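You operate a simulated robot arm through the tools that you are given. There is no shell and no other tool. Be economical: measure what you need, move in short steps, check, and stop when the job is done.

You run a simulated two-armed robot. Do the job below in one go: nothing can be reset, and whatever is moved stays where it is left.

TASK
Pick up the carry box from the top of the order bench with one hand, pass it to the other hand and put it on the lower deck of the trolley. Set down upright: carry box.

The check looks at the end state, three seconds after you hand in, the way a careful person would. Anything else that was tipped, shoved, dropped, spilled or broken makes it a failure.

THE ROBOT
Two 7-joint arms with two-finger parallel grippers on one trunk, on a base that drives. Base frame: it is fixed to the floor where the robot stands at the start and does not move with it; the origin is under the middle of the robot, x ahead of it, y to its left, z up; the surface under the hand at the start is at about z = 0.8. Lengths are in m, angles in rad, forces in N, time in s.
The left shoulder is at the start at [0.062, 0.198, 1.054], the right one opposite. With the tool pointing down near the work surface each hand reaches from about 0.3 to 0.72 m from the robot's upright axis, wherever it stands, measured 20 degrees to its own side. Places, roughly: lower deck of the trolley [-1.1, -2.7, 0.3]. Payload 1.57 kg a hand.
Tool frame (each hand has its own): the origin (TCP) lies between the finger pads and is the grasp point; the fingertips stand 0.03 m ahead of it; z points along the fingers, y is the line along which they close. The gripper opens to 0.11 m. The fingers are 0.024 m wide and 0.012 m thick; the gripper's body (0.048 by 0.112 m) begins 0.078 m behind the TCP.
Orientation is told as [roll, pitch, yaw] about the base's x, y, z axes, in that order, counted from this pose: with the fingers straight down and closing along the base's y, the tool's x points along the base's -x, its y along +y and its z along -z.

THE INTERFACE
- The arms move only by the tool step_arm. It takes "left_series", "right_series" or both (then of equal length, played together; a hand with none holds still); each is a list of rows, each an object (a shift or turn left out is 0, a gripper value left out holds the last) with "xyz": the shift along the tool's x, y, z in mm, a list of three; "angular": the turn, a rotation vector about the tool's x, y, z in degrees, a list of three. In form: [{"xyz": [tx, ty, tz], "angular": [ax, ay, az]}, ...]. A call has 1 to 20 rows; each row shifts and turns the commanded pose from where the row before left it, along the tool's axes as they then stand. "left_gripper" and "right_gripper" are, for a hand that has rows, the opening, from 0 (shut) to 1 (fully open), set as the call begins (left out, the last holds). Each row takes 0.2 s and may step no farther than 0.05 m and 0.15 rad from the row before; otherwise, or with a gripper value out of range, the whole call is refused. Where a pose cannot be reached the arm comes as near as it can. A force on the tool above 40 N (or 10 N above the force at the start of the call, whichever is more), or a blocked arm, ends the call early, and 0.2 s more pass. The fingers move at their own pace (about 0.072 m/s each) and stop on an object; they squeeze with about 37 N. The grip force told is the motor's: it shows also when the fingers shut on nothing. Time passes only in rows, and 0.2 s behind the last, so rows that do not move let the fingers close. The reply holds the time, the measured pose of the TCP, the force on the tool along the base axes, the opening and the grip force, in the units named above and with some noise, with the torque about the TCP (base axes, N m) and any sound that the robot's microphone picked up, and new pictures: "pictures" is both (left out), scene, wrist or none (wrist: the cameras of the hands that moved).
- Cameras (640 x 400 px; columns grow to the right, rows downward): "scene" is now at [0.106, 0.0233, 1.6455]; the picture's right is [0.31, -0.95, 0.00], its down [-0.77, -0.25, -0.59] and it looks along [0.56, 0.18, -0.81] (base axes); focal length 248 px, centre (320, 200). "left" rides on the left gripper at [0.07, -0.016, -0.141] in its tool frame; the picture's right is [0.23, 0.97, 0.00], its down [-0.85, 0.20, -0.48] and it looks along [-0.47, 0.11, 0.88] (tool axes); focal length 222 px, centre (320, 200). "right" rides on the right gripper at [0.07, 0.016, -0.141] in its tool frame; the picture's right is [-0.23, 0.97, 0.00], its down [-0.85, -0.20, -0.48] and it looks along [-0.47, -0.11, 0.88] (tool axes); focal length 222 px, centre (320, 200). There is no depth. A picture from a camera that has moved, and an enlarged one, comes with that camera's place and axes in the base frame and with its lens. The place of the scene camera against the robot may be out by one fixed shift of up to 0.018 m in any direction.
- move_column(by): slides the trunk up (or, below 0, down) by that many m; the arms and the scene camera ride with it, the base frame stays. It gives what a move gives, with no picture.
- drive_base(legs): drives the robot by 1 to 6 legs, each [ahead, left, turn to the left] in m, m and rad, along the robot's own axes; the way and the turn of a leg run together, so that a leg with both is an arc; at most 1.5 m and 3.142 rad a leg. The arms and the cameras ride along, it lands a little off, and it stops where it bumps. It gives what a move gives, and a new picture of the scene camera.
- pan_tilt(pan, tilt): turns the head with the scene camera to pan (to the left, within 1.501 rad either way) and tilt (down, from -0.506 to 1.204), counted from straight ahead of the robot. It gives what a move gives, and a new picture of the scene camera.
- close_up(camera, box): a new picture of the part [left, top, right, bottom] of that camera's present view, enlarged. No time passes.
- finish_job(): hands the job in; it is judged then, once.

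Go step by step. Nothing tells you exact positions but the pictures and the camera data: compare them with the known pose of the tool, close in by small moves and look again before you grip or let go. The budget is 120 turns and 260 pictures, counting those below and the enlarged ones. Unless the task says otherwise, let go and move clear before handing in, and close with one line.

The tools are called after "Call:" by a JSON object that holds its "op" and its "data". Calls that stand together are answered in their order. step_arm: Moves the arms, as the interface text tells. Its arguments: {"type":"object","properties":{"left_series":{"type":"array","items":{"type":"object","properties":{"xyz":{"type":"array","items":{"type":"number"}},"angular":{"type":"array","items":{"type":"number"}}}}},"left_gripper":{"type":"number"},"right_series":{"type":"array","items":{"type":"object","properties":{"xyz":{"type":"array","items":{"type":"number"}},"angular":{"type":"array","items":{"type":"number"}}}}},"right_gripper":{"type":"number"},"pictures":{"type":"string","enum":["both","scene","wrist","none"]}},"required":[]} The other tools are called the same way: move_column (by) slides the trunk up or down; drive_base (legs) drives the base; pan_tilt (pan, tilt) turns the head that bears the scene camera; close_up (camera, box) takes an enlarged picture of a part of a camera's view; finish_job () hands the job in.

At the start:

```text
clock: 0.0
left_eef_pos: [0.4769, 0.3857, 1.105]
left_ee_rot: [-0.001, 0.0, 0.0]
left_ft_force: [0.5, 0.0, -0.6]
left_wrist_torque: [-0.01, -0.03, 0.02]
left_gripper_width: 0.1102
left_finger_force: 0.1
right_eef_pos: [0.3782, -0.0495, 1.0174]
right_ee_rot: [-0.003, 0.002, -0.001]
right_ft_force: [0.4, -0.1, 0.0]
right_wrist_torque: [0.02, -0.03, 0.01]
right_gripper_width: 0.11
right_finger_force: 0.1
trunk travel left (down, up): [-0.65, 0.34]
robot x, y, heading: [-0.0014, -0.0004, -0.003]
head pan, tilt: [0.318, 0.939]
```

scene: 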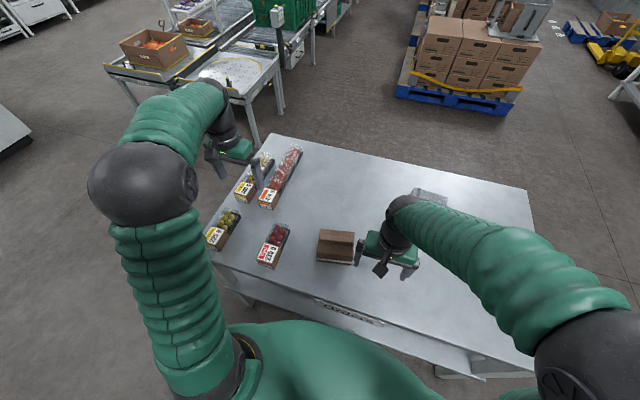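
right: 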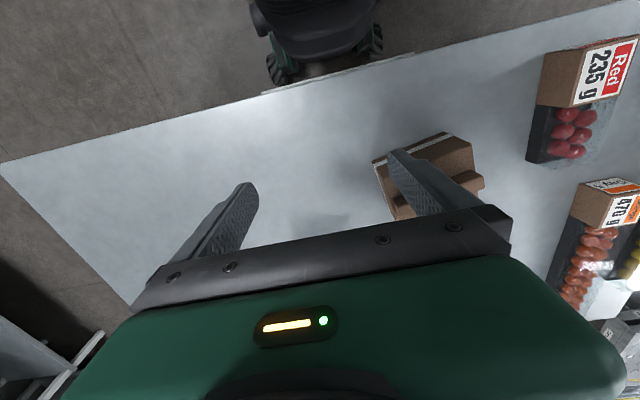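
left: 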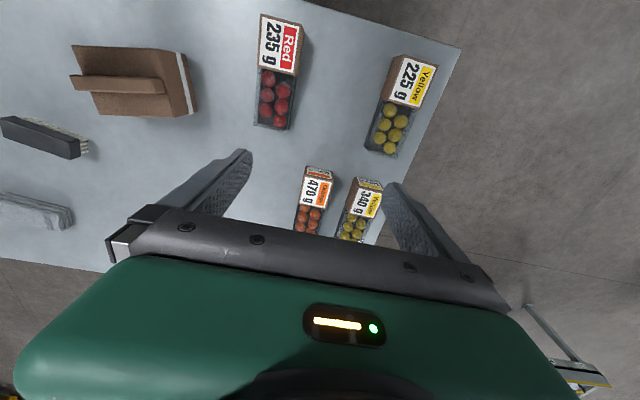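

I see a bench with punnets and a brown box with a ridge on top, which is probably the carry box. I'll take a closer look.

Call:
{"op": "close_up", "data": {"camera": "scene", "box": [200, 180, 440, 330]}}

Call:
{"op": "close_up", "data": {"camera": "left", "box": [0, 0, 320, 200]}}

Call:
{"op": "close_up", "data": {"camera": "right", "box": [340, 100, 540, 225]}}

```text
2.67 times, centred on (320, 255) of scene
camera zoom: at [0.106, 0.0233, 1.6455], right [0.31, -0.95, 0.0], down [-0.77, -0.25, -0.59], along [0.56, 0.18, -0.81], focal length 662 px, centre (320, 53)
```

zoom: 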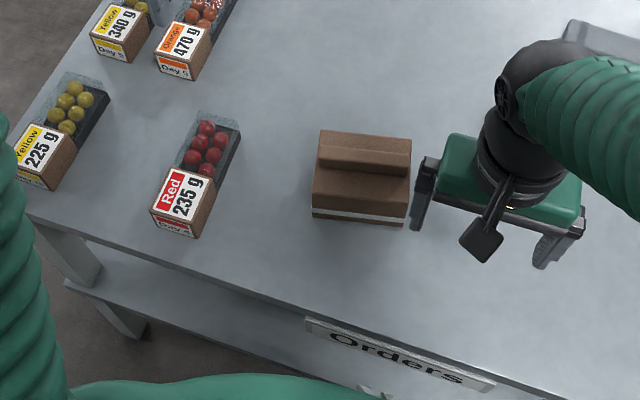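

```text
2.00 times, centred on (160, 100) of left
camera zoom: at [0.4089, 0.3688, 1.2451], right [-0.23, 0.97, 0.0], down [0.86, 0.2, 0.48], along [0.47, 0.11, -0.88], focal length 444 px, centre (640, 400)
```

zoom: 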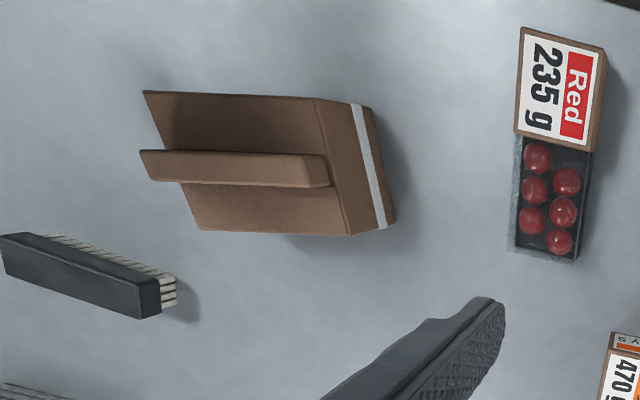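

```text
3.20 times, centred on (440, 162) of right
camera zoom: at [0.3062, -0.033, 1.1607], right [0.23, 0.97, 0.0], down [0.86, -0.2, 0.48], along [0.47, -0.11, -0.88], focal length 711 px, centre (-64, 320)
```

zoom: 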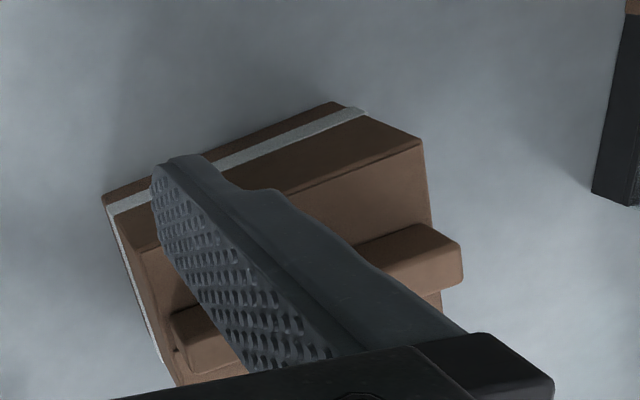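

The carry box is the brown box with a ridge handle, centred near (0.484, 0.09). It is about 0.124 x 0.09 m and 0.077 m high, plus the handle. Next I look towards the trolley.

Call:
{"op": "pan_tilt", "data": {"pan": -1.5, "tilt": 0.4}}

```text
clock: 1.8
left_eef_pos: [0.4758, 0.3865, 1.1053]
left_ee_rot: [-0.002, 0.0, -0.001]
left_ft_force: [0.4, 0.2, -1.1]
left_wrist_torque: [0.02, 0.04, -0.03]
left_gripper_width: 0.1099
left_finger_force: 0.0
right_eef_pos: [0.3769, -0.0493, 1.0182]
right_ee_rot: [-0.002, 0.0, 0.0]
right_ft_force: [-0.3, -0.6, -0.2]
right_wrist_torque: [0.01, 0.02, 0.01]
right_gripper_width: 0.1099
right_finger_force: 0.0
trunk travel left (down, up): [-0.65, 0.34]
robot x, y, heading: [0.0001, 0.0024, -0.001]
head pan, tilt: [-1.499, 0.4]
camera scene: at [0.043, -0.092, 1.6915], right [-1.0, -0.07, 0.0], down [-0.03, 0.39, -0.92], along [0.07, -0.92, -0.39], focal length 248 px, centre (320, 200)
```

scene: 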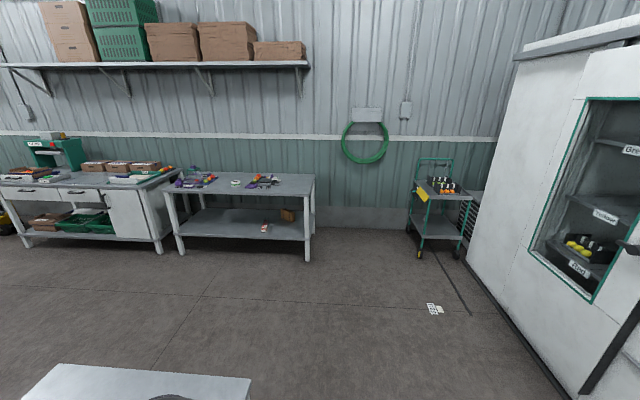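

Call:
{"op": "close_up", "data": {"camera": "scene", "box": [380, 140, 508, 270]}}

```text
3.08 times, centred on (444, 205) of scene
camera zoom: at [0.043, -0.092, 1.6915], right [-1.0, -0.07, 0.0], down [-0.03, 0.39, -0.92], along [0.07, -0.92, -0.39], focal length 764 px, centre (-62, 185)
```

zoom: 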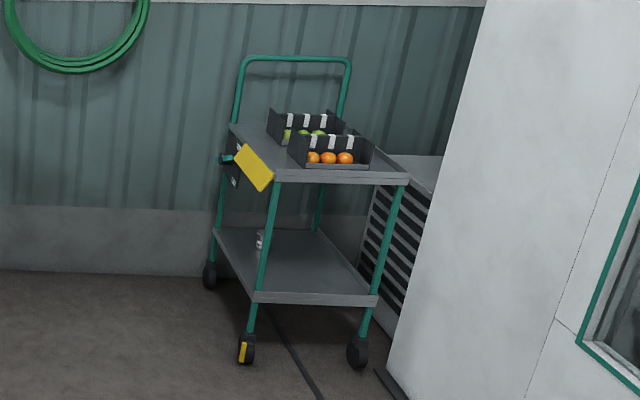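

The trolley's lower deck spans about x -1.28 to -0.88 and y -3.0 to -2.43, with the upper deck near z 0.77, so the placing tool has to slope in from the front end. The plan is for the left hand to grip the handle from above, and the right hand to take the body at a slant. First I clear the right hand and bring the left hand over the box.

Call:
{"op": "step_arm", "data": {"right_series": [{"xyz": [0, -48, 0]}, {"xyz": [0, -48, 0]}, {"xyz": [0, -48, 0]}, {"xyz": [0, -48, 0]}, {"xyz": [0, -48, 0]}, {"xyz": [0, -48, 0]}, {}, {}, {}, {}, {}, {}, {}, {}, {}, {}], "left_series": [{}, {"xyz": [0, -49, 0]}, {"xyz": [0, -49, 0]}, {"xyz": [0, -49, 0]}, {"xyz": [0, -49, 0]}, {"xyz": [0, -49, 0]}, {"xyz": [0, -49, 0], "angular": [0, 0, 7.8]}, {"angular": [0, 0, 7.8]}, {"angular": [0, 0, 7.8]}, {"angular": [0, 0, 7.8]}, {"angular": [0, 0, 7.8]}, {"angular": [0, 0, 7.8]}, {"angular": [0, 0, 7.8]}, {"angular": [0, 0, 7.8]}, {"angular": [0, 0, 7.8]}, {"angular": [0, 0, 7.8]}], "pictures": "wrist"}}

Call:
{"op": "pan_tilt", "data": {"pan": 0.1, "tilt": 0.95}}

```text
clock: 5.2
left_eef_pos: [0.4761, 0.0895, 1.1049]
left_ee_rot: [0.001, -0.001, -1.363]
left_ft_force: [-0.4, -0.5, 0.0]
left_wrist_torque: [-0.01, -0.01, 0.0]
left_gripper_width: 0.1101
left_finger_force: 0.0
right_eef_pos: [0.377, -0.3404, 1.018]
right_ee_rot: [-0.001, 0.0, 0.001]
right_ft_force: [0.7, -0.3, 0.7]
right_wrist_torque: [0.04, 0.0, 0.01]
right_gripper_width: 0.11
right_finger_force: 0.2
trunk travel left (down, up): [-0.65, 0.34]
robot x, y, heading: [-0.0029, 0.0013, -0.004]
head pan, tilt: [-1.499, 0.4]
camera right: at [0.3048, -0.3243, 1.1603], right [0.23, 0.97, 0.0], down [0.86, -0.2, 0.48], along [0.47, -0.11, -0.88], focal length 222 px, centre (320, 200)
camera left: at [0.4474, 0.1533, 1.2459], right [0.91, 0.42, 0.0], down [0.37, -0.8, 0.48], along [0.2, -0.43, -0.88], focal length 222 px, centre (320, 200)
```

right: 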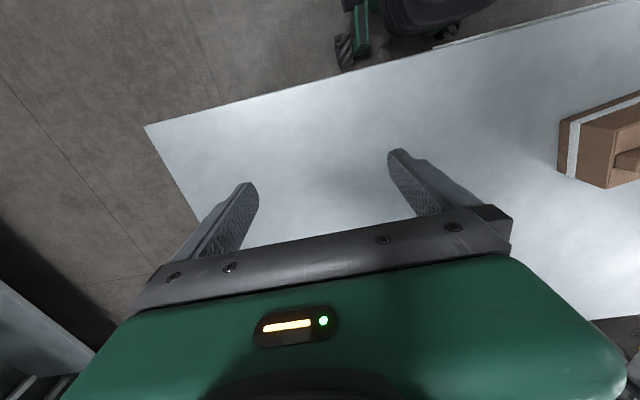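
left: 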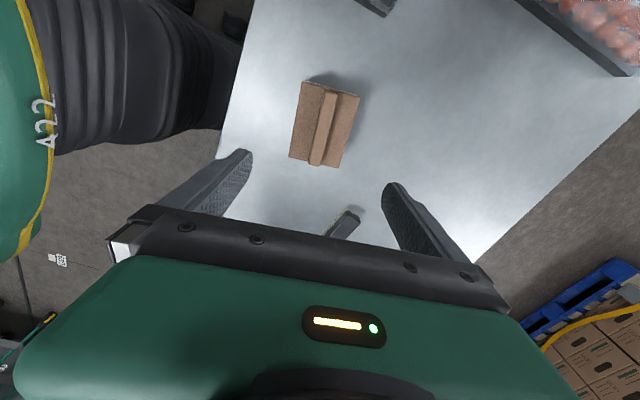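

```text
clock: 6.9
left_eef_pos: [0.4762, 0.0886, 1.1055]
left_ee_rot: [0.001, -0.001, -1.36]
left_ft_force: [0.1, -1.0, 0.1]
left_wrist_torque: [0.02, 0.01, -0.05]
left_gripper_width: 0.1097
left_finger_force: 0.1
right_eef_pos: [0.3761, -0.3401, 1.0172]
right_ee_rot: [0.001, 0.0, 0.0]
right_ft_force: [-1.1, 0.3, -0.3]
right_wrist_torque: [0.04, -0.01, 0.0]
right_gripper_width: 0.1099
right_finger_force: 0.0
trunk travel left (down, up): [-0.65, 0.34]
robot x, y, heading: [0.0, 0.0022, -0.002]
head pan, tilt: [0.099, 0.949]
camera scene: at [0.1086, 0.0046, 1.6447], right [0.1, -1.0, 0.0], down [-0.81, -0.08, -0.58], along [0.58, 0.06, -0.81], focal length 248 px, centre (320, 200)
```

scene: 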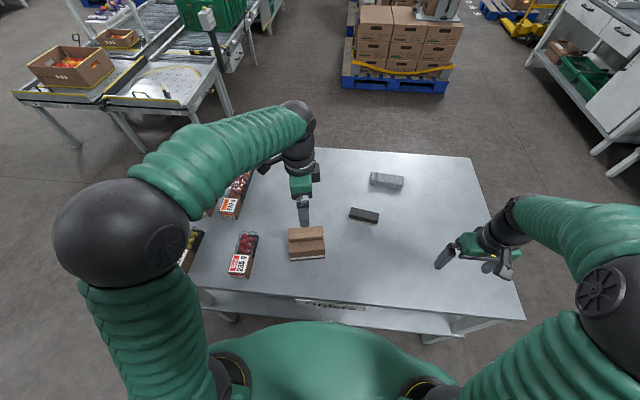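

Call:
{"op": "close_up", "data": {"camera": "left", "box": [250, 55, 410, 180]}}

Call:
{"op": "close_up", "data": {"camera": "scene", "box": [260, 180, 360, 280]}}

```text
3.20 times, centred on (330, 118) of left
camera zoom: at [0.4472, 0.1531, 1.246], right [0.9, 0.43, 0.0], down [0.37, -0.79, 0.48], along [0.2, -0.43, -0.88], focal length 711 px, centre (288, 464)
```

zoom: 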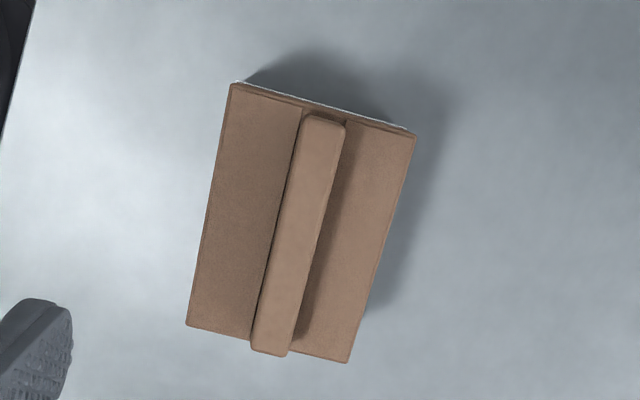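

```text
4.00 times, centred on (310, 230) of scene
camera zoom: at [0.1086, 0.0046, 1.6447], right [0.1, -1.0, 0.0], down [-0.81, -0.08, -0.58], along [0.58, 0.06, -0.81], focal length 993 px, centre (360, 80)
```

zoom: 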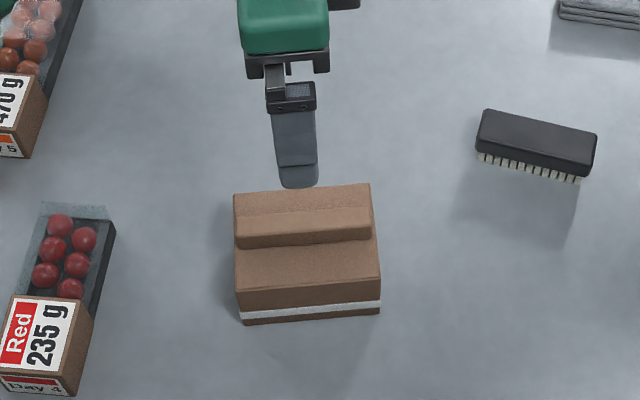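

The box top is about 0.877 and the handle top about 0.897. The handle is about 0.02 wide and sits under the left hand with the closing direction already aligned. I go down to just above it, half open, and look.

Call:
{"op": "step_arm", "data": {"left_series": [{"xyz": [17, 3, 0]}, {"xyz": [0, 0, 45]}, {"xyz": [0, 0, 45]}, {"xyz": [0, 0, 45]}, {"xyz": [0, 0, 30]}, {}], "left_gripper": 0.5}}

Call:
{"op": "close_up", "data": {"camera": "left", "box": [200, 80, 440, 230]}}

Call:
{"op": "close_up", "data": {"camera": "scene", "box": [260, 160, 360, 280]}}

```text
clock: 8.3
left_eef_pos: [0.4716, 0.1063, 0.9431]
left_ee_rot: [0.0, -0.001, -1.361]
left_ft_force: [0.8, -0.3, 0.4]
left_wrist_torque: [-0.03, -0.01, 0.04]
left_gripper_width: 0.0549
left_finger_force: 0.0
right_eef_pos: [0.3762, -0.3401, 1.0189]
right_ee_rot: [-0.001, 0.001, 0.0]
right_ft_force: [0.3, -0.1, -0.3]
right_wrist_torque: [-0.03, 0.02, -0.01]
right_gripper_width: 0.1099
right_finger_force: 0.1
trunk travel left (down, up): [-0.65, 0.34]
robot x, y, heading: [-0.0047, -0.0002, 0.0]
head pan, tilt: [0.099, 0.949]
camera scene: at [0.1082, 0.0047, 1.6447], right [0.1, -1.0, 0.0], down [-0.81, -0.08, -0.58], along [0.58, 0.06, -0.81], focal length 248 px, centre (320, 200)
camera left: at [0.4432, 0.1694, 1.0842], right [0.91, 0.42, 0.0], down [0.37, -0.79, 0.48], along [0.2, -0.43, -0.88], focal length 222 px, centre (320, 200)
```

scene: 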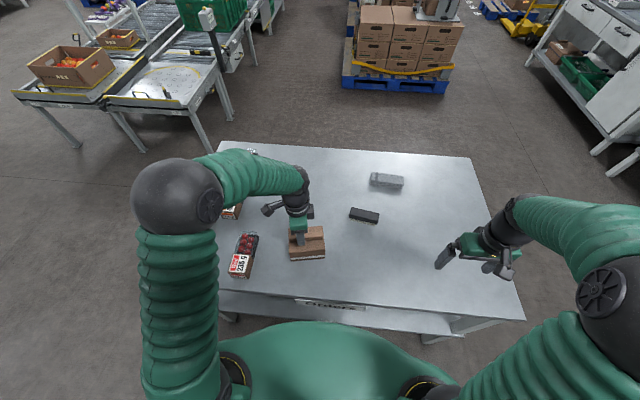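
left: 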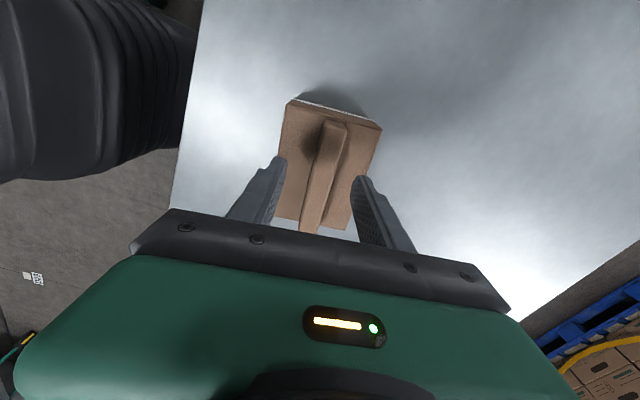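

```text
2.67 times, centred on (320, 155) of left
camera zoom: at [0.4432, 0.1694, 1.0842], right [0.91, 0.42, 0.0], down [0.37, -0.79, 0.48], along [0.2, -0.43, -0.88], focal length 592 px, centre (320, 320)
```

zoom: 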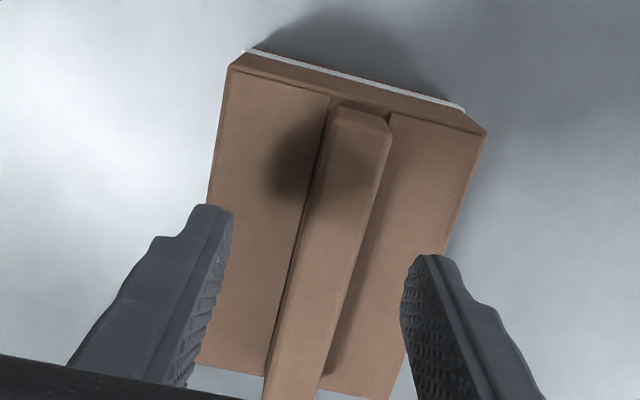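

```text
3.33 times, centred on (310, 220) of scene
camera zoom: at [0.1082, 0.0047, 1.6447], right [0.1, -1.0, 0.0], down [-0.81, -0.08, -0.58], along [0.58, 0.06, -0.81], focal length 828 px, centre (353, 133)
```

zoom: 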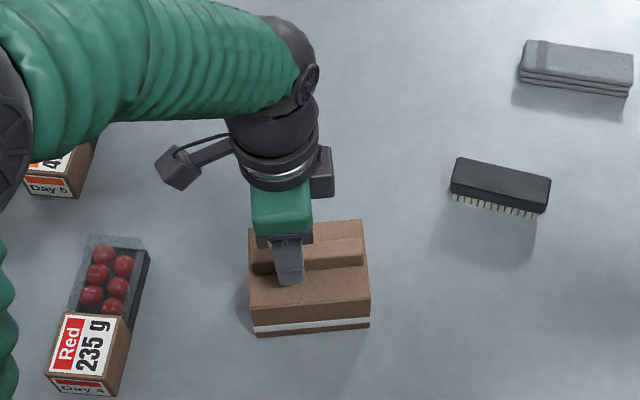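

The box top refines to about 0.874, and the handle needs +3 mm along the closing direction. I lower until the tips are just above the box top.

Call:
{"op": "step_arm", "data": {"left_series": [{"xyz": [0, 3, 15]}, {"xyz": [0, 0, 14]}, {"xyz": [0, 0, 4]}, {}, {}], "pictures": "wrist"}}

Call:
{"op": "close_up", "data": {"camera": "left", "box": [200, 80, 440, 230]}}

Call:
{"op": "close_up", "data": {"camera": "scene", "box": [280, 205, 340, 265]}}

```text
clock: 9.5
left_eef_pos: [0.4784, 0.1046, 0.9101]
left_ee_rot: [0.001, 0.002, -1.361]
left_ft_force: [-0.4, -0.4, 0.3]
left_wrist_torque: [0.0, 0.01, 0.0]
left_gripper_width: 0.0551
left_finger_force: 0.1
right_eef_pos: [0.3774, -0.3399, 1.0175]
right_ee_rot: [-0.002, 0.0, 0.0]
right_ft_force: [0.4, 0.1, 0.8]
right_wrist_torque: [0.01, 0.01, -0.02]
right_gripper_width: 0.11
right_finger_force: 0.1
trunk travel left (down, up): [-0.65, 0.34]
robot x, y, heading: [-0.0035, -0.0002, 0.004]
head pan, tilt: [0.099, 0.949]
camera left: at [0.4486, 0.1704, 1.049], right [0.91, 0.42, 0.0], down [0.37, -0.79, 0.48], along [0.2, -0.43, -0.88], focal length 222 px, centre (320, 200)
```

left: 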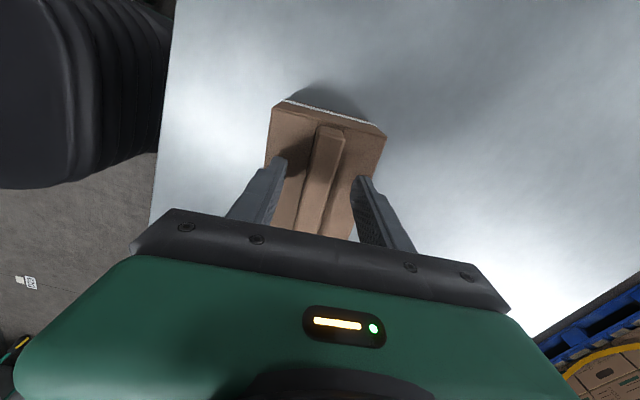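

```text
2.67 times, centred on (320, 155) of left
camera zoom: at [0.4486, 0.1704, 1.049], right [0.91, 0.42, 0.0], down [0.37, -0.79, 0.48], along [0.2, -0.43, -0.88], focal length 592 px, centre (320, 320)
```

zoom: 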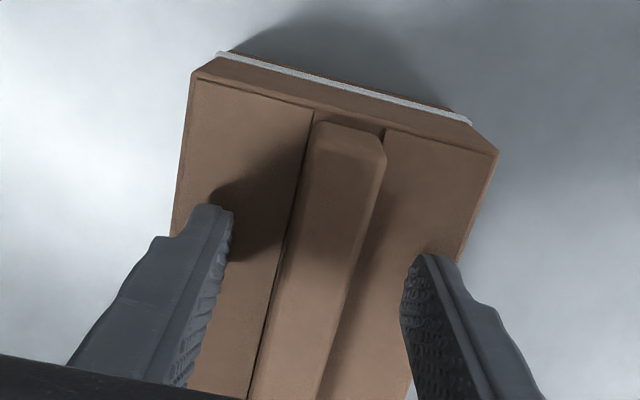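

```text
6.67 times, centred on (310, 235) of scene
camera zoom: at [0.1089, 0.0047, 1.6447], right [0.1, -1.0, 0.0], down [-0.81, -0.08, -0.58], along [0.58, 0.06, -0.81], focal length 1655 px, centre (387, -33)
```

zoom: 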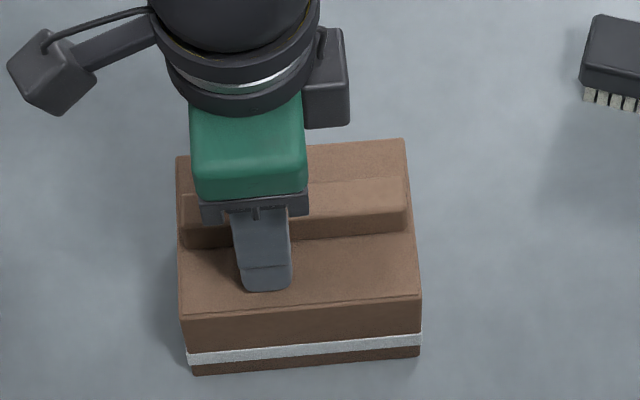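

The handle is centred between the fingers. I creep down a little more.

Call:
{"op": "step_arm", "data": {"left_series": [{"xyz": [0, 0, 2]}, {}, {"xyz": [0, 0, 2]}, {}], "pictures": "none"}}

Call:
{"op": "close_up", "data": {"camera": "scene", "box": [290, 220, 330, 255]}}

```text
clock: 10.5
left_eef_pos: [0.4776, 0.1059, 0.9062]
left_ee_rot: [0.0, -0.002, -1.364]
left_ft_force: [-1.1, -0.6, 0.6]
left_wrist_torque: [-0.01, -0.03, -0.02]
left_gripper_width: 0.0552
left_finger_force: 0.1
right_eef_pos: [0.377, -0.3404, 1.0174]
right_ee_rot: [0.0, 0.0, 0.0]
right_ft_force: [0.2, 0.2, 0.6]
right_wrist_torque: [-0.04, 0.0, 0.01]
right_gripper_width: 0.1101
right_finger_force: 0.0
trunk travel left (down, up): [-0.65, 0.34]
robot x, y, heading: [0.001, -0.002, -0.001]
head pan, tilt: [0.099, 0.949]
```

```text
11.43 times, centred on (310, 238) of scene
camera zoom: at [0.1089, 0.0047, 1.6447], right [0.1, -1.0, 0.0], down [-0.81, -0.08, -0.58], along [0.58, 0.06, -0.81], focal length 2837 px, centre (434, -229)
```

zoom: 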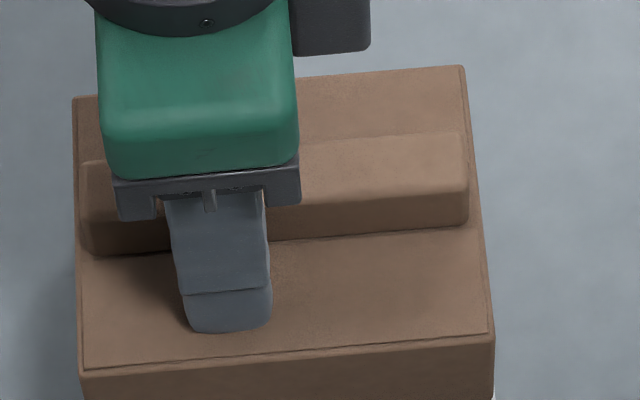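

Call:
{"op": "step_arm", "data": {"left_series": [{"xyz": [0, 0, 2]}, {}, {}], "pictures": "none"}}

Call:
{"op": "step_arm", "data": {"left_series": [{"xyz": [0, 0, 2]}, {}, {}], "pictures": "none"}}

```text
clock: 11.3
left_eef_pos: [0.4779, 0.1087, 0.9057]
left_ee_rot: [0.007, -0.002, -1.361]
left_ft_force: [0.0, 1.6, 29.1]
left_wrist_torque: [-0.11, 0.88, -0.05]
left_gripper_width: 0.0542
left_finger_force: 0.1
right_eef_pos: [0.3749, -0.3397, 1.0199]
right_ee_rot: [0.003, -0.002, 0.001]
right_ft_force: [-0.1, -0.4, 0.4]
right_wrist_torque: [0.03, -0.02, 0.03]
right_gripper_width: 0.1099
right_finger_force: 0.2
trunk travel left (down, up): [-0.65, 0.34]
robot x, y, heading: [0.002, -0.0056, -0.001]
head pan, tilt: [0.099, 0.949]
```

```text
clock: 11.6
left_eef_pos: [0.4804, 0.1063, 0.9054]
left_ee_rot: [0.007, -0.004, -1.36]
left_ft_force: [-4.0, 2.8, 24.9]
left_wrist_torque: [-0.06, 0.94, -0.1]
left_gripper_width: 0.0585
left_finger_force: 2.0
right_eef_pos: [0.3743, -0.3403, 1.0195]
right_ee_rot: [0.0, 0.001, 0.001]
right_ft_force: [0.4, 0.2, 0.3]
right_wrist_torque: [0.01, 0.0, 0.01]
right_gripper_width: 0.1102
right_finger_force: 0.0
trunk travel left (down, up): [-0.65, 0.34]
robot x, y, heading: [0.001, 0.003, -0.005]
head pan, tilt: [0.099, 0.949]
stopped in row 1 (left hand): the force on the tool passed its limit at 43 N (the readings are from after the stop); the commanded pose is now the measured one
```

The tips touched the box top, which puts it at about 0.8755. I back up 2 mm and close on the handle.

Call:
{"op": "step_arm", "data": {"left_series": [{"xyz": [0, 0, -2.5]}, {}], "pictures": "none"}}

Call:
{"op": "step_arm", "data": {"left_series": [{}, {}, {}, {}], "left_gripper": 0, "pictures": "wrist"}}

Call:
{"op": "close_up", "data": {"camera": "scene", "box": [280, 210, 340, 265]}}

```text
clock: 12.2
left_eef_pos: [0.4782, 0.1062, 0.9038]
left_ee_rot: [0.003, 0.0, -1.361]
left_ft_force: [-2.4, 0.1, 10.7]
left_wrist_torque: [0.01, 0.48, 0.0]
left_gripper_width: 0.0571
left_finger_force: 0.9
right_eef_pos: [0.3768, -0.3414, 1.0187]
right_ee_rot: [0.001, 0.0, 0.001]
right_ft_force: [-0.8, -0.2, -0.1]
right_wrist_torque: [0.0, -0.01, 0.03]
right_gripper_width: 0.11
right_finger_force: 0.1
trunk travel left (down, up): [-0.65, 0.34]
robot x, y, heading: [-0.0054, -0.0027, -0.002]
head pan, tilt: [0.099, 0.949]
```

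```text
clock: 13.2
left_eef_pos: [0.4801, 0.1064, 0.906]
left_ee_rot: [0.005, -0.002, -1.359]
left_ft_force: [5.1, 0.8, 7.8]
left_wrist_torque: [-0.16, 0.05, 0.01]
left_gripper_width: 0.0196
left_finger_force: 33.1
right_eef_pos: [0.3759, -0.3404, 1.0173]
right_ee_rot: [-0.002, 0.002, 0.001]
right_ft_force: [0.2, 0.3, 0.7]
right_wrist_torque: [0.03, -0.04, 0.03]
right_gripper_width: 0.1101
right_finger_force: 0.0
trunk travel left (down, up): [-0.65, 0.34]
robot x, y, heading: [0.0037, -0.0014, -0.001]
head pan, tilt: [0.099, 0.949]
camera left: at [0.4507, 0.1709, 1.0449], right [0.9, 0.43, 0.0], down [0.37, -0.79, 0.48], along [0.21, -0.43, -0.88], focal length 222 px, centre (320, 200)
```

left: 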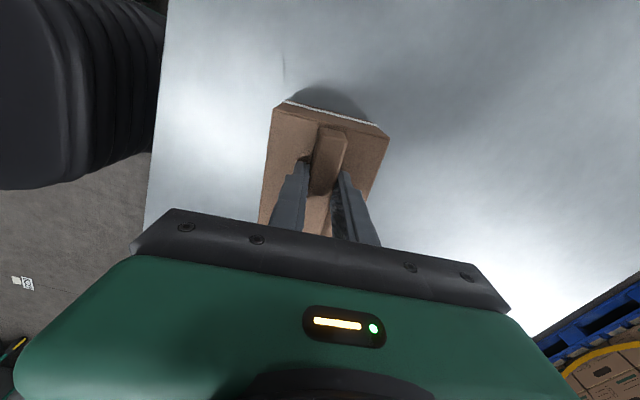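

```text
7.27 times, centred on (310, 238) of scene
camera zoom: at [0.1087, 0.0047, 1.6447], right [0.1, -1.0, 0.0], down [-0.81, -0.08, -0.58], along [0.58, 0.06, -0.81], focal length 1806 px, centre (393, -73)
```

zoom: 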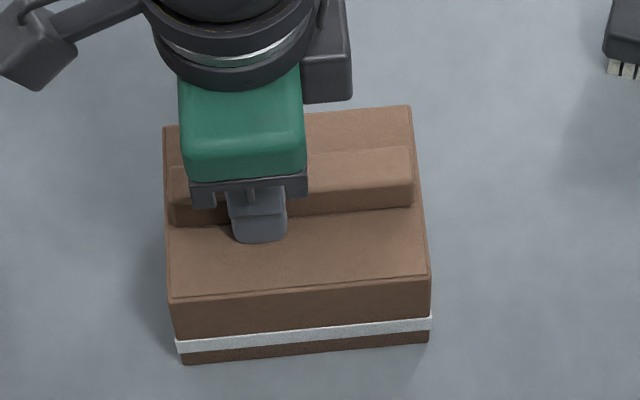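

The handle is gripped at 0.0196 m wide. I lift gently and weigh it.

Call:
{"op": "step_arm", "data": {"left_series": [{"xyz": [0, 0, -5]}, {"xyz": [0, 0, -10]}, {"xyz": [0, 0, -10]}, {}, {}], "pictures": "wrist"}}

Call:
{"op": "close_up", "data": {"camera": "scene", "box": [280, 200, 340, 265]}}

```text
clock: 14.4
left_eef_pos: [0.4781, 0.107, 0.9304]
left_ee_rot: [0.003, 0.0, -1.361]
left_ft_force: [0.4, 0.6, -3.7]
left_wrist_torque: [0.06, 0.03, 0.01]
left_gripper_width: 0.0194
left_finger_force: 33.2
right_eef_pos: [0.3766, -0.3397, 1.0184]
right_ee_rot: [0.001, 0.001, 0.0]
right_ft_force: [0.4, 0.1, -0.5]
right_wrist_torque: [0.02, 0.03, -0.02]
right_gripper_width: 0.1102
right_finger_force: 0.0
trunk travel left (down, up): [-0.65, 0.34]
robot x, y, heading: [0.0001, 0.0006, -0.0]
head pan, tilt: [0.099, 0.949]
camera left: at [0.45, 0.1706, 1.0696], right [0.91, 0.43, 0.0], down [0.37, -0.79, 0.48], along [0.21, -0.43, -0.88], focal length 222 px, centre (320, 200)
```

left: 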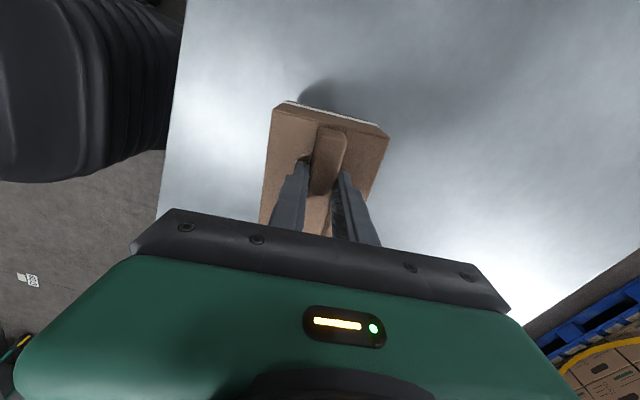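

```text
6.15 times, centred on (310, 232) of scene
camera zoom: at [0.1093, 0.0049, 1.6446], right [0.1, -1.0, 0.0], down [-0.81, -0.08, -0.58], along [0.58, 0.06, -0.81], focal length 1528 px, centre (382, 0)
```

zoom: 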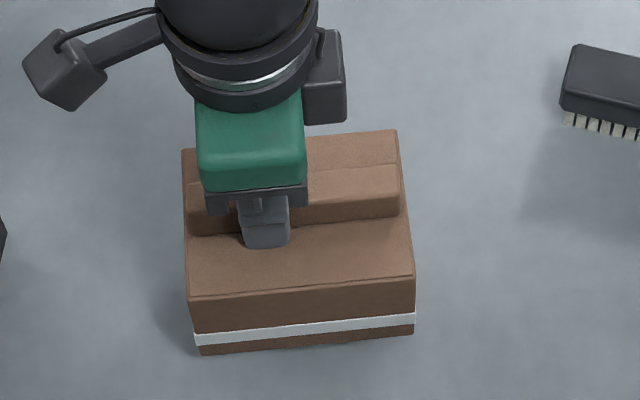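

The box weighs about 0.4 kg and lifts level. I raise it and square it to y, while the right hand yaws 90° and tilts to point left and down.

Call:
{"op": "step_arm", "data": {"left_series": [{"xyz": [0, 0, -20]}, {"xyz": [0, 0, -20]}, {"xyz": [0, 0, -20]}, {"xyz": [0, 0, -20]}, {"xyz": [0, 0, -20]}, {"xyz": [0, 0, -20]}, {"angular": [0, 0, 4]}, {"angular": [0, 0, 4]}, {"angular": [0, 0, 4]}, {}, {}, {}, {}, {}, {}, {}, {}, {}], "right_series": [{"xyz": [0, 0, -40]}, {"xyz": [-20, 0, -40], "angular": [0, 0, -8.2]}, {"xyz": [-20, 0, -20], "angular": [0, 0, -8.2]}, {"angular": [0, 0, -8.2]}, {"angular": [0, 0, -8.2]}, {"angular": [0, 0, -8.2]}, {"angular": [0, 0, -8.2]}, {"angular": [0, 0, -8.2]}, {"angular": [0, 0, -8.2]}, {"angular": [0, 0, -8.2]}, {"angular": [0, 0, -8.2]}, {"angular": [0, 0, -8]}, {"angular": [0, -7.5, 0]}, {"angular": [0, -7.5, 0]}, {"angular": [0, -7.5, 0]}, {"angular": [0, -7.5, 0]}, {"angular": [0, -7.5, 0]}, {"angular": [0, -7.5, 0]}], "pictures": "both"}}

```text
clock: 18.2
left_eef_pos: [0.4786, 0.1045, 1.0503]
left_ee_rot: [0.005, 0.0, -1.57]
left_ft_force: [0.1, -0.3, -3.1]
left_wrist_torque: [0.07, -0.01, -0.01]
left_gripper_width: 0.0196
left_finger_force: 33.9
right_eef_pos: [0.4174, -0.3389, 1.1178]
right_ee_rot: [0.0, -0.793, 1.571]
right_ft_force: [-0.6, -0.5, -0.8]
right_wrist_torque: [-0.01, 0.02, 0.01]
right_gripper_width: 0.1102
right_finger_force: 0.0
trunk travel left (down, up): [-0.65, 0.34]
robot x, y, heading: [0.0007, -0.0007, 0.001]
head pan, tilt: [0.099, 0.949]
camera scene: at [0.11, 0.002, 1.6446], right [0.1, -1.0, 0.0], down [-0.81, -0.08, -0.58], along [0.58, 0.06, -0.81], focal length 248 px, centre (320, 200)
camera right: at [0.3985, -0.4888, 1.1683], right [-0.97, 0.16, 0.16], down [0.2, 0.26, 0.94], along [0.11, 0.95, -0.29], focal length 222 px, centre (320, 200)
camera left: at [0.4635, 0.1736, 1.19], right [0.97, 0.23, 0.0], down [0.2, -0.86, 0.48], along [0.11, -0.46, -0.88], focal length 222 px, centre (320, 200)
```

scene: 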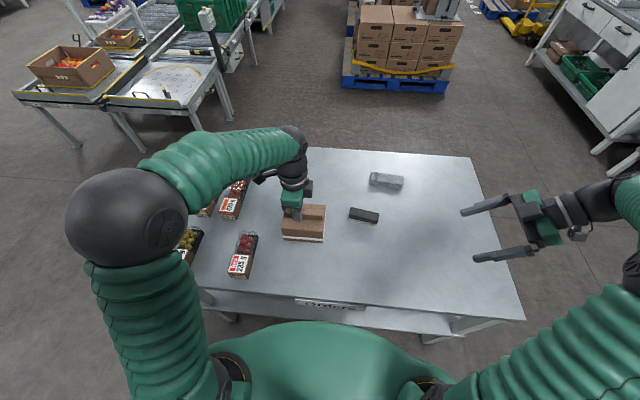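
right: 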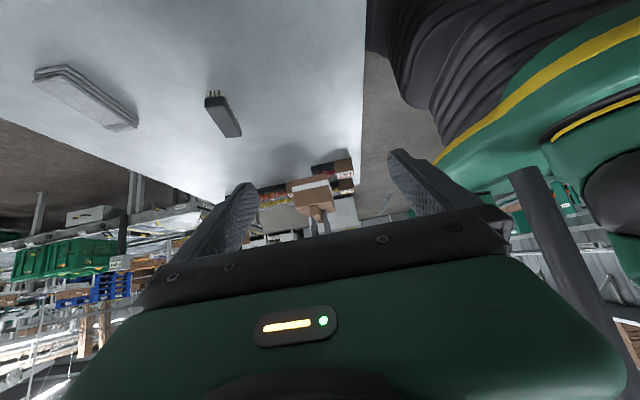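
left: 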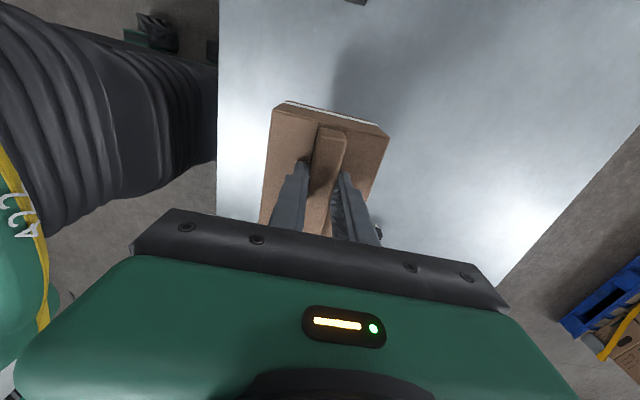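

The box is held square, with its centre near (0.479, 0.0895), its bottom at about 0.944 and its top at about 1.02. I move the right hand to a pre-grasp point 0.15 m back along its 45° axis.

Call:
{"op": "step_arm", "data": {"right_series": [{"xyz": [-28.4, -8.8, 32.4]}, {"xyz": [-28.4, -8.8, 32.4]}, {"xyz": [-28.4, -8.8, 32.4]}, {"xyz": [-28.4, -8.8, 32.4]}, {"xyz": [-28.4, -8.8, 32.4]}, {"xyz": [-28.4, -8.8, 32.4]}, {"xyz": [-28.4, -8.8, 32.4]}, {}, {}], "pictures": "both"}}

Call:
{"op": "close_up", "data": {"camera": "scene", "box": [250, 150, 410, 250]}}

Call:
{"op": "close_up", "data": {"camera": "right", "box": [200, 100, 440, 250]}}

```text
clock: 20.2
left_eef_pos: [0.4771, 0.105, 1.0492]
left_ee_rot: [0.003, 0.0, -1.571]
left_ft_force: [-0.5, 0.4, -3.6]
left_wrist_torque: [0.06, -0.03, -0.04]
left_gripper_width: 0.0195
left_finger_force: 33.8
right_eef_pos: [0.4773, -0.0351, 1.1014]
right_ee_rot: [0.002, -0.784, 1.572]
right_ft_force: [0.4, -0.2, -0.1]
right_wrist_torque: [-0.01, -0.05, 0.03]
right_gripper_width: 0.1099
right_finger_force: 0.0
trunk travel left (down, up): [-0.65, 0.34]
robot x, y, heading: [0.0015, 0.002, 0.004]
head pan, tilt: [0.099, 0.949]
camera scene: at [0.1095, 0.0049, 1.6446], right [0.1, -0.99, 0.0], down [-0.81, -0.08, -0.58], along [0.58, 0.06, -0.81], focal length 248 px, centre (320, 200)
camera right: at [0.4592, -0.1848, 1.1525], right [-0.97, 0.16, 0.16], down [0.2, 0.27, 0.94], along [0.11, 0.95, -0.29], focal length 222 px, centre (320, 200)
```

scene: 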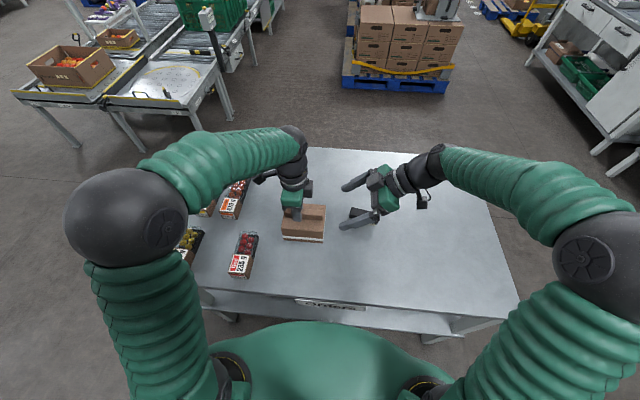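
right: 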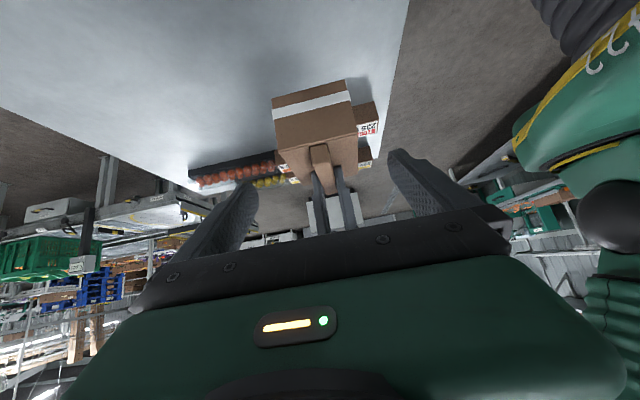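

```text
4.00 times, centred on (330, 200) of scene
camera zoom: at [0.1095, 0.0049, 1.6446], right [0.1, -0.99, 0.0], down [-0.81, -0.08, -0.58], along [0.58, 0.06, -0.81], focal length 993 px, centre (280, 200)
```

zoom: 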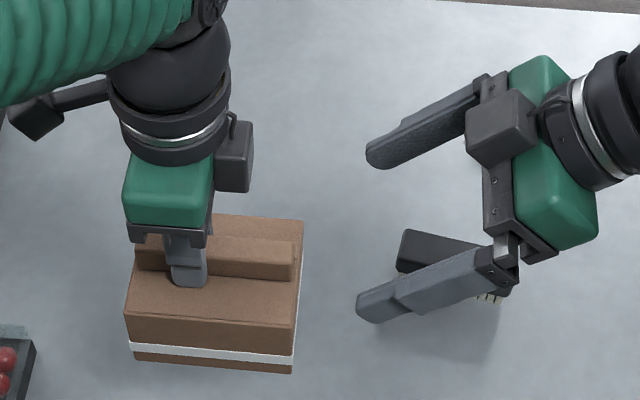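

```text
2.67 times, centred on (320, 175) of right
camera zoom: at [0.4592, -0.1848, 1.1525], right [-0.97, 0.16, 0.16], down [0.2, 0.27, 0.94], along [0.11, 0.95, -0.29], focal length 592 px, centre (320, 267)
```

zoom: 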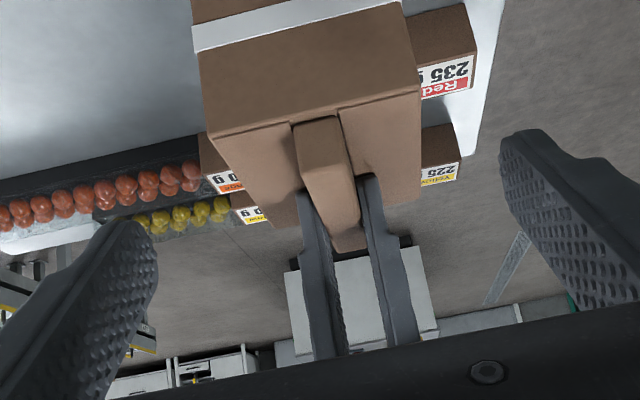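

The right hand lines up in x with the box, with about 1 cm clear on each side. I advance 100 mm and check.

Call:
{"op": "step_arm", "data": {"right_series": [{"xyz": [0, 0, 25]}, {"xyz": [0, 0, 25]}, {"xyz": [0, 0, 25]}, {"xyz": [2, 0, 20]}, {}, {}], "pictures": "wrist"}}

Call:
{"op": "close_up", "data": {"camera": "scene", "box": [250, 160, 370, 250]}}

Call:
{"op": "close_up", "data": {"camera": "right", "box": [180, 60, 460, 235]}}

```text
clock: 21.6
left_eef_pos: [0.4786, 0.1074, 1.0493]
left_ee_rot: [0.003, 0.001, -1.569]
left_ft_force: [0.2, -0.4, -2.5]
left_wrist_torque: [0.05, -0.02, 0.0]
left_gripper_width: 0.0197
left_finger_force: 33.4
right_eef_pos: [0.4779, 0.0312, 1.0312]
right_ee_rot: [0.0, -0.786, 1.572]
right_ft_force: [0.8, 0.0, 0.2]
right_wrist_torque: [0.0, 0.0, -0.01]
right_gripper_width: 0.1101
right_finger_force: 0.1
trunk travel left (down, up): [-0.65, 0.34]
robot x, y, heading: [0.0001, 0.0023, -0.001]
head pan, tilt: [0.099, 0.949]
camera right: at [0.4597, -0.1177, 1.0817], right [-0.97, 0.16, 0.16], down [0.2, 0.27, 0.94], along [0.11, 0.95, -0.29], focal length 222 px, centre (320, 200)
```

right: 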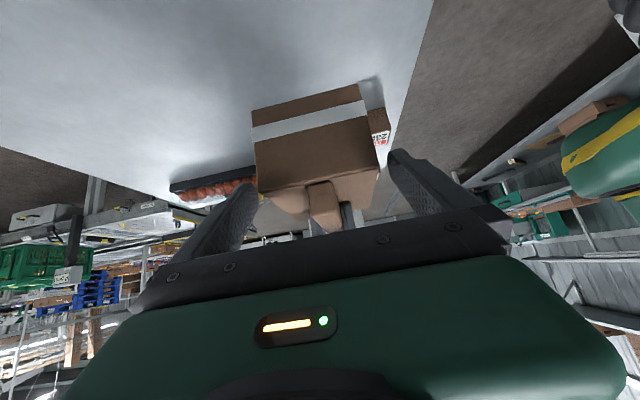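

```text
4.44 times, centred on (310, 205) of scene
camera zoom: at [0.1097, 0.0058, 1.6446], right [0.1, -0.99, 0.0], down [-0.81, -0.08, -0.58], along [0.58, 0.06, -0.81], focal length 1103 px, centre (364, 178)
```

zoom: 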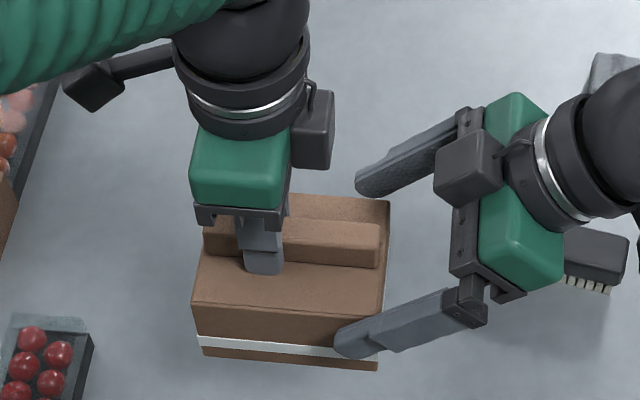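

```text
2.29 times, centred on (320, 148) of right
camera zoom: at [0.4597, -0.1177, 1.0817], right [-0.97, 0.16, 0.16], down [0.2, 0.27, 0.94], along [0.11, 0.95, -0.29], focal length 508 px, centre (320, 320)
```

zoom: 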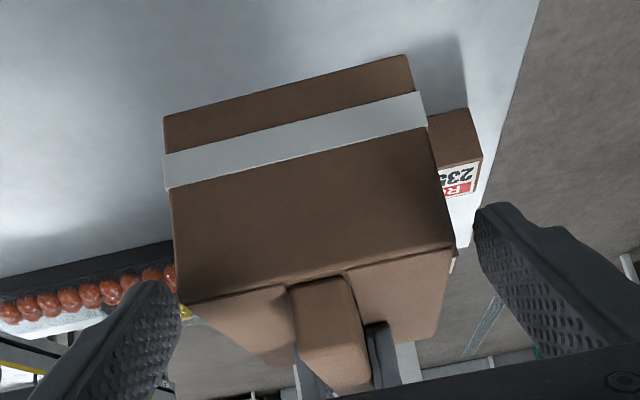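

The alignment is good: the box centre is at x 0.477 and the hand at 0.478. I advance the last 55 mm.

Call:
{"op": "step_arm", "data": {"right_series": [{"xyz": [0, 0, 15]}, {"xyz": [0, 0, 15]}, {"xyz": [0, 0, 15]}, {"xyz": [0, 0, 10]}, {}, {}], "pictures": "wrist"}}

Call:
{"op": "close_up", "data": {"camera": "scene", "box": [250, 160, 370, 250]}}

```text
clock: 23.0
left_eef_pos: [0.4784, 0.1064, 1.0503]
left_ee_rot: [0.002, 0.0, -1.57]
left_ft_force: [-0.1, -0.1, -2.8]
left_wrist_torque: [0.03, 0.01, -0.02]
left_gripper_width: 0.0198
left_finger_force: 33.7
right_eef_pos: [0.4773, 0.0703, 0.991]
right_ee_rot: [0.001, -0.784, 1.57]
right_ft_force: [0.3, -0.4, -0.1]
right_wrist_torque: [0.01, 0.03, -0.02]
right_gripper_width: 0.1099
right_finger_force: 0.0
trunk travel left (down, up): [-0.65, 0.34]
robot x, y, heading: [0.0013, 0.0008, 0.001]
head pan, tilt: [0.099, 0.949]
camera right: at [0.4595, -0.0799, 1.0419], right [-0.97, 0.16, 0.16], down [0.2, 0.27, 0.94], along [0.11, 0.95, -0.29], focal length 222 px, centre (320, 200)
```

right: 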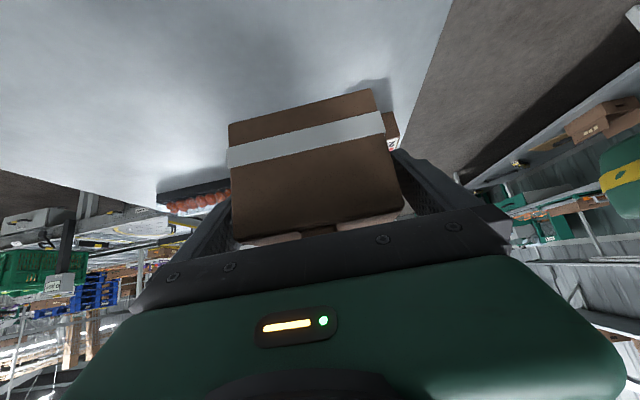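

```text
4.44 times, centred on (310, 205) of scene
camera zoom: at [0.11, 0.0059, 1.6446], right [0.1, -0.99, 0.0], down [-0.81, -0.08, -0.58], along [0.58, 0.06, -0.81], focal length 1103 px, centre (364, 178)
```

zoom: 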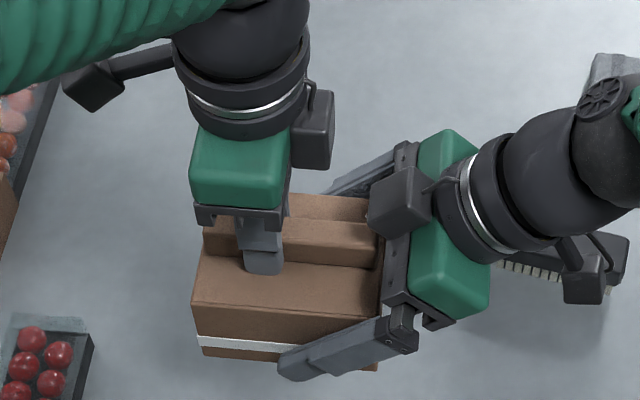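

The fingers straddle the body and nothing is touching. I close the right gripper.

Call:
{"op": "step_arm", "data": {"right_series": [{}, {}, {}, {}], "right_gripper": 0, "pictures": "scene"}}

Call:
{"op": "close_up", "data": {"camera": "scene", "box": [250, 160, 370, 250]}}

```text
clock: 24.0
left_eef_pos: [0.4781, 0.1063, 1.0497]
left_ee_rot: [0.002, 0.001, -1.571]
left_ft_force: [-5.8, -1.7, 1.9]
left_wrist_torque: [-0.01, 0.2, -0.07]
left_gripper_width: 0.0197
left_finger_force: 32.7
right_eef_pos: [0.4785, 0.069, 0.9901]
right_ee_rot: [0.0, -0.784, 1.568]
right_ft_force: [6.2, 2.9, -1.4]
right_wrist_torque: [-0.27, 0.19, -0.2]
right_gripper_width: 0.0919
right_finger_force: 37.6
trunk travel left (down, up): [-0.65, 0.34]
robot x, y, heading: [-0.0021, 0.0019, 0.002]
head pan, tilt: [0.099, 0.949]
camera scene: at [0.11, 0.0059, 1.6446], right [0.1, -1.0, 0.0], down [-0.81, -0.08, -0.58], along [0.58, 0.06, -0.81], focal length 248 px, centre (320, 200)
```

scene: 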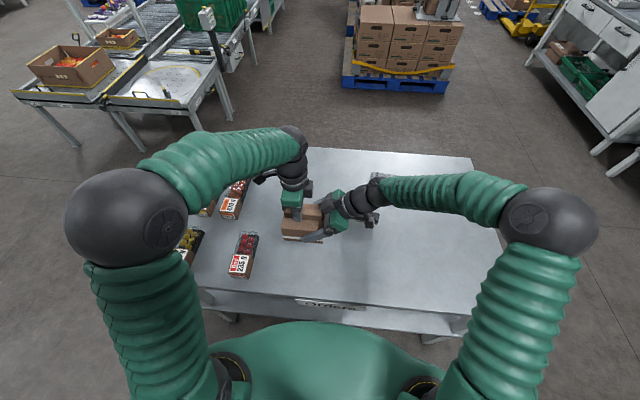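

```text
4.44 times, centred on (310, 205) of scene
camera zoom: at [0.11, 0.0059, 1.6446], right [0.1, -1.0, 0.0], down [-0.81, -0.08, -0.58], along [0.58, 0.06, -0.81], focal length 1103 px, centre (364, 178)
```

zoom: 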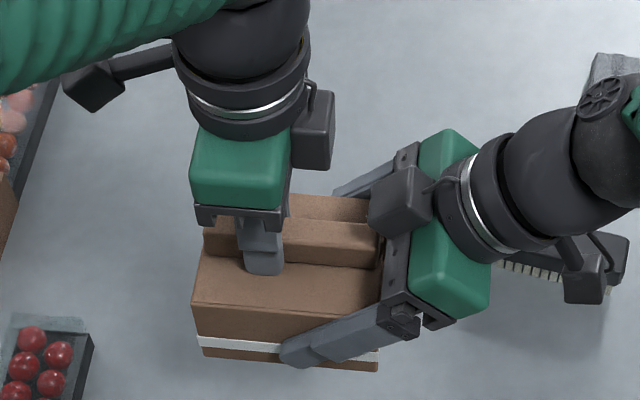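

The right hand holds the body at 0.092 m. I open the left fingers, then raise the left hand clear.

Call:
{"op": "step_arm", "data": {"left_series": [{}, {}, {}], "left_gripper": 0.45, "pictures": "none"}}

Call:
{"op": "step_arm", "data": {"left_series": [{"xyz": [0, 0, -20]}, {"xyz": [0, 0, -30]}, {"xyz": [0, 0, -30]}, {"xyz": [30, 0, -30]}, {"xyz": [40, 0, 0]}, {"xyz": [40, 0, 0]}, {"xyz": [40, 0, 0]}, {"xyz": [40, 0, 0]}], "pictures": "scene"}}

Call:
{"op": "close_up", "data": {"camera": "scene", "box": [250, 160, 370, 250]}}

```text
clock: 24.8
left_eef_pos: [0.4776, 0.1082, 1.0498]
left_ee_rot: [0.003, 0.0, -1.572]
left_ft_force: [-0.2, 1.1, 0.6]
left_wrist_torque: [0.02, -0.01, 0.02]
left_gripper_width: 0.0496
left_finger_force: 0.0
right_eef_pos: [0.4777, 0.0693, 0.9911]
right_ee_rot: [0.002, -0.785, 1.571]
right_ft_force: [-0.2, -0.8, -0.5]
right_wrist_torque: [-0.09, -0.03, 0.03]
right_gripper_width: 0.0919
right_finger_force: 36.8
trunk travel left (down, up): [-0.65, 0.34]
robot x, y, heading: [-0.0011, 0.0014, 0.005]
head pan, tilt: [0.099, 0.949]
```

```text
clock: 26.6
left_eef_pos: [0.4767, 0.2985, 1.1591]
left_ee_rot: [0.003, -0.003, -1.572]
left_ft_force: [0.4, 0.3, 0.9]
left_wrist_torque: [0.01, 0.0, 0.02]
left_gripper_width: 0.0495
left_finger_force: 0.0
right_eef_pos: [0.477, 0.0714, 0.9901]
right_ee_rot: [0.001, -0.783, 1.572]
right_ft_force: [-0.9, -0.1, -0.2]
right_wrist_torque: [-0.06, 0.02, 0.01]
right_gripper_width: 0.0919
right_finger_force: 36.9
trunk travel left (down, up): [-0.65, 0.34]
robot x, y, heading: [0.0002, 0.0009, 0.007]
head pan, tilt: [0.099, 0.949]
camera scene: at [0.1103, 0.0087, 1.6446], right [0.1, -1.0, 0.0], down [-0.81, -0.08, -0.58], along [0.58, 0.06, -0.81], focal length 248 px, centre (320, 200)
```

scene: 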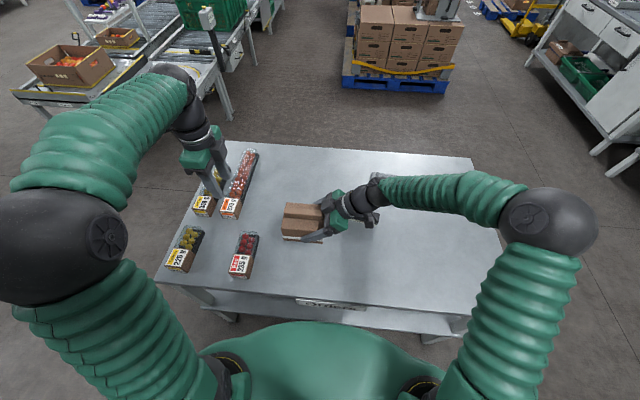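

```text
4.44 times, centred on (310, 205) of scene
camera zoom: at [0.1103, 0.0087, 1.6446], right [0.1, -1.0, 0.0], down [-0.81, -0.08, -0.58], along [0.58, 0.06, -0.81], focal length 1103 px, centre (364, 178)
```

zoom: 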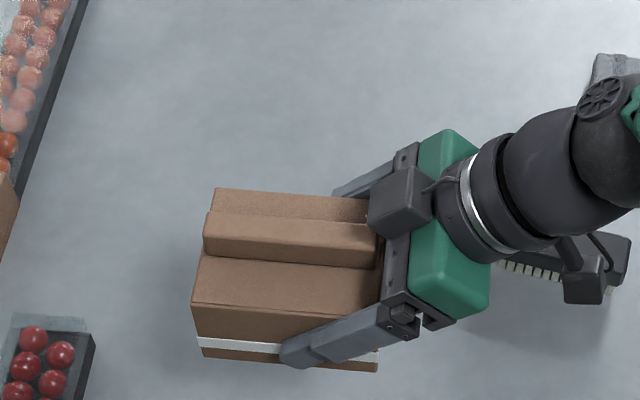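

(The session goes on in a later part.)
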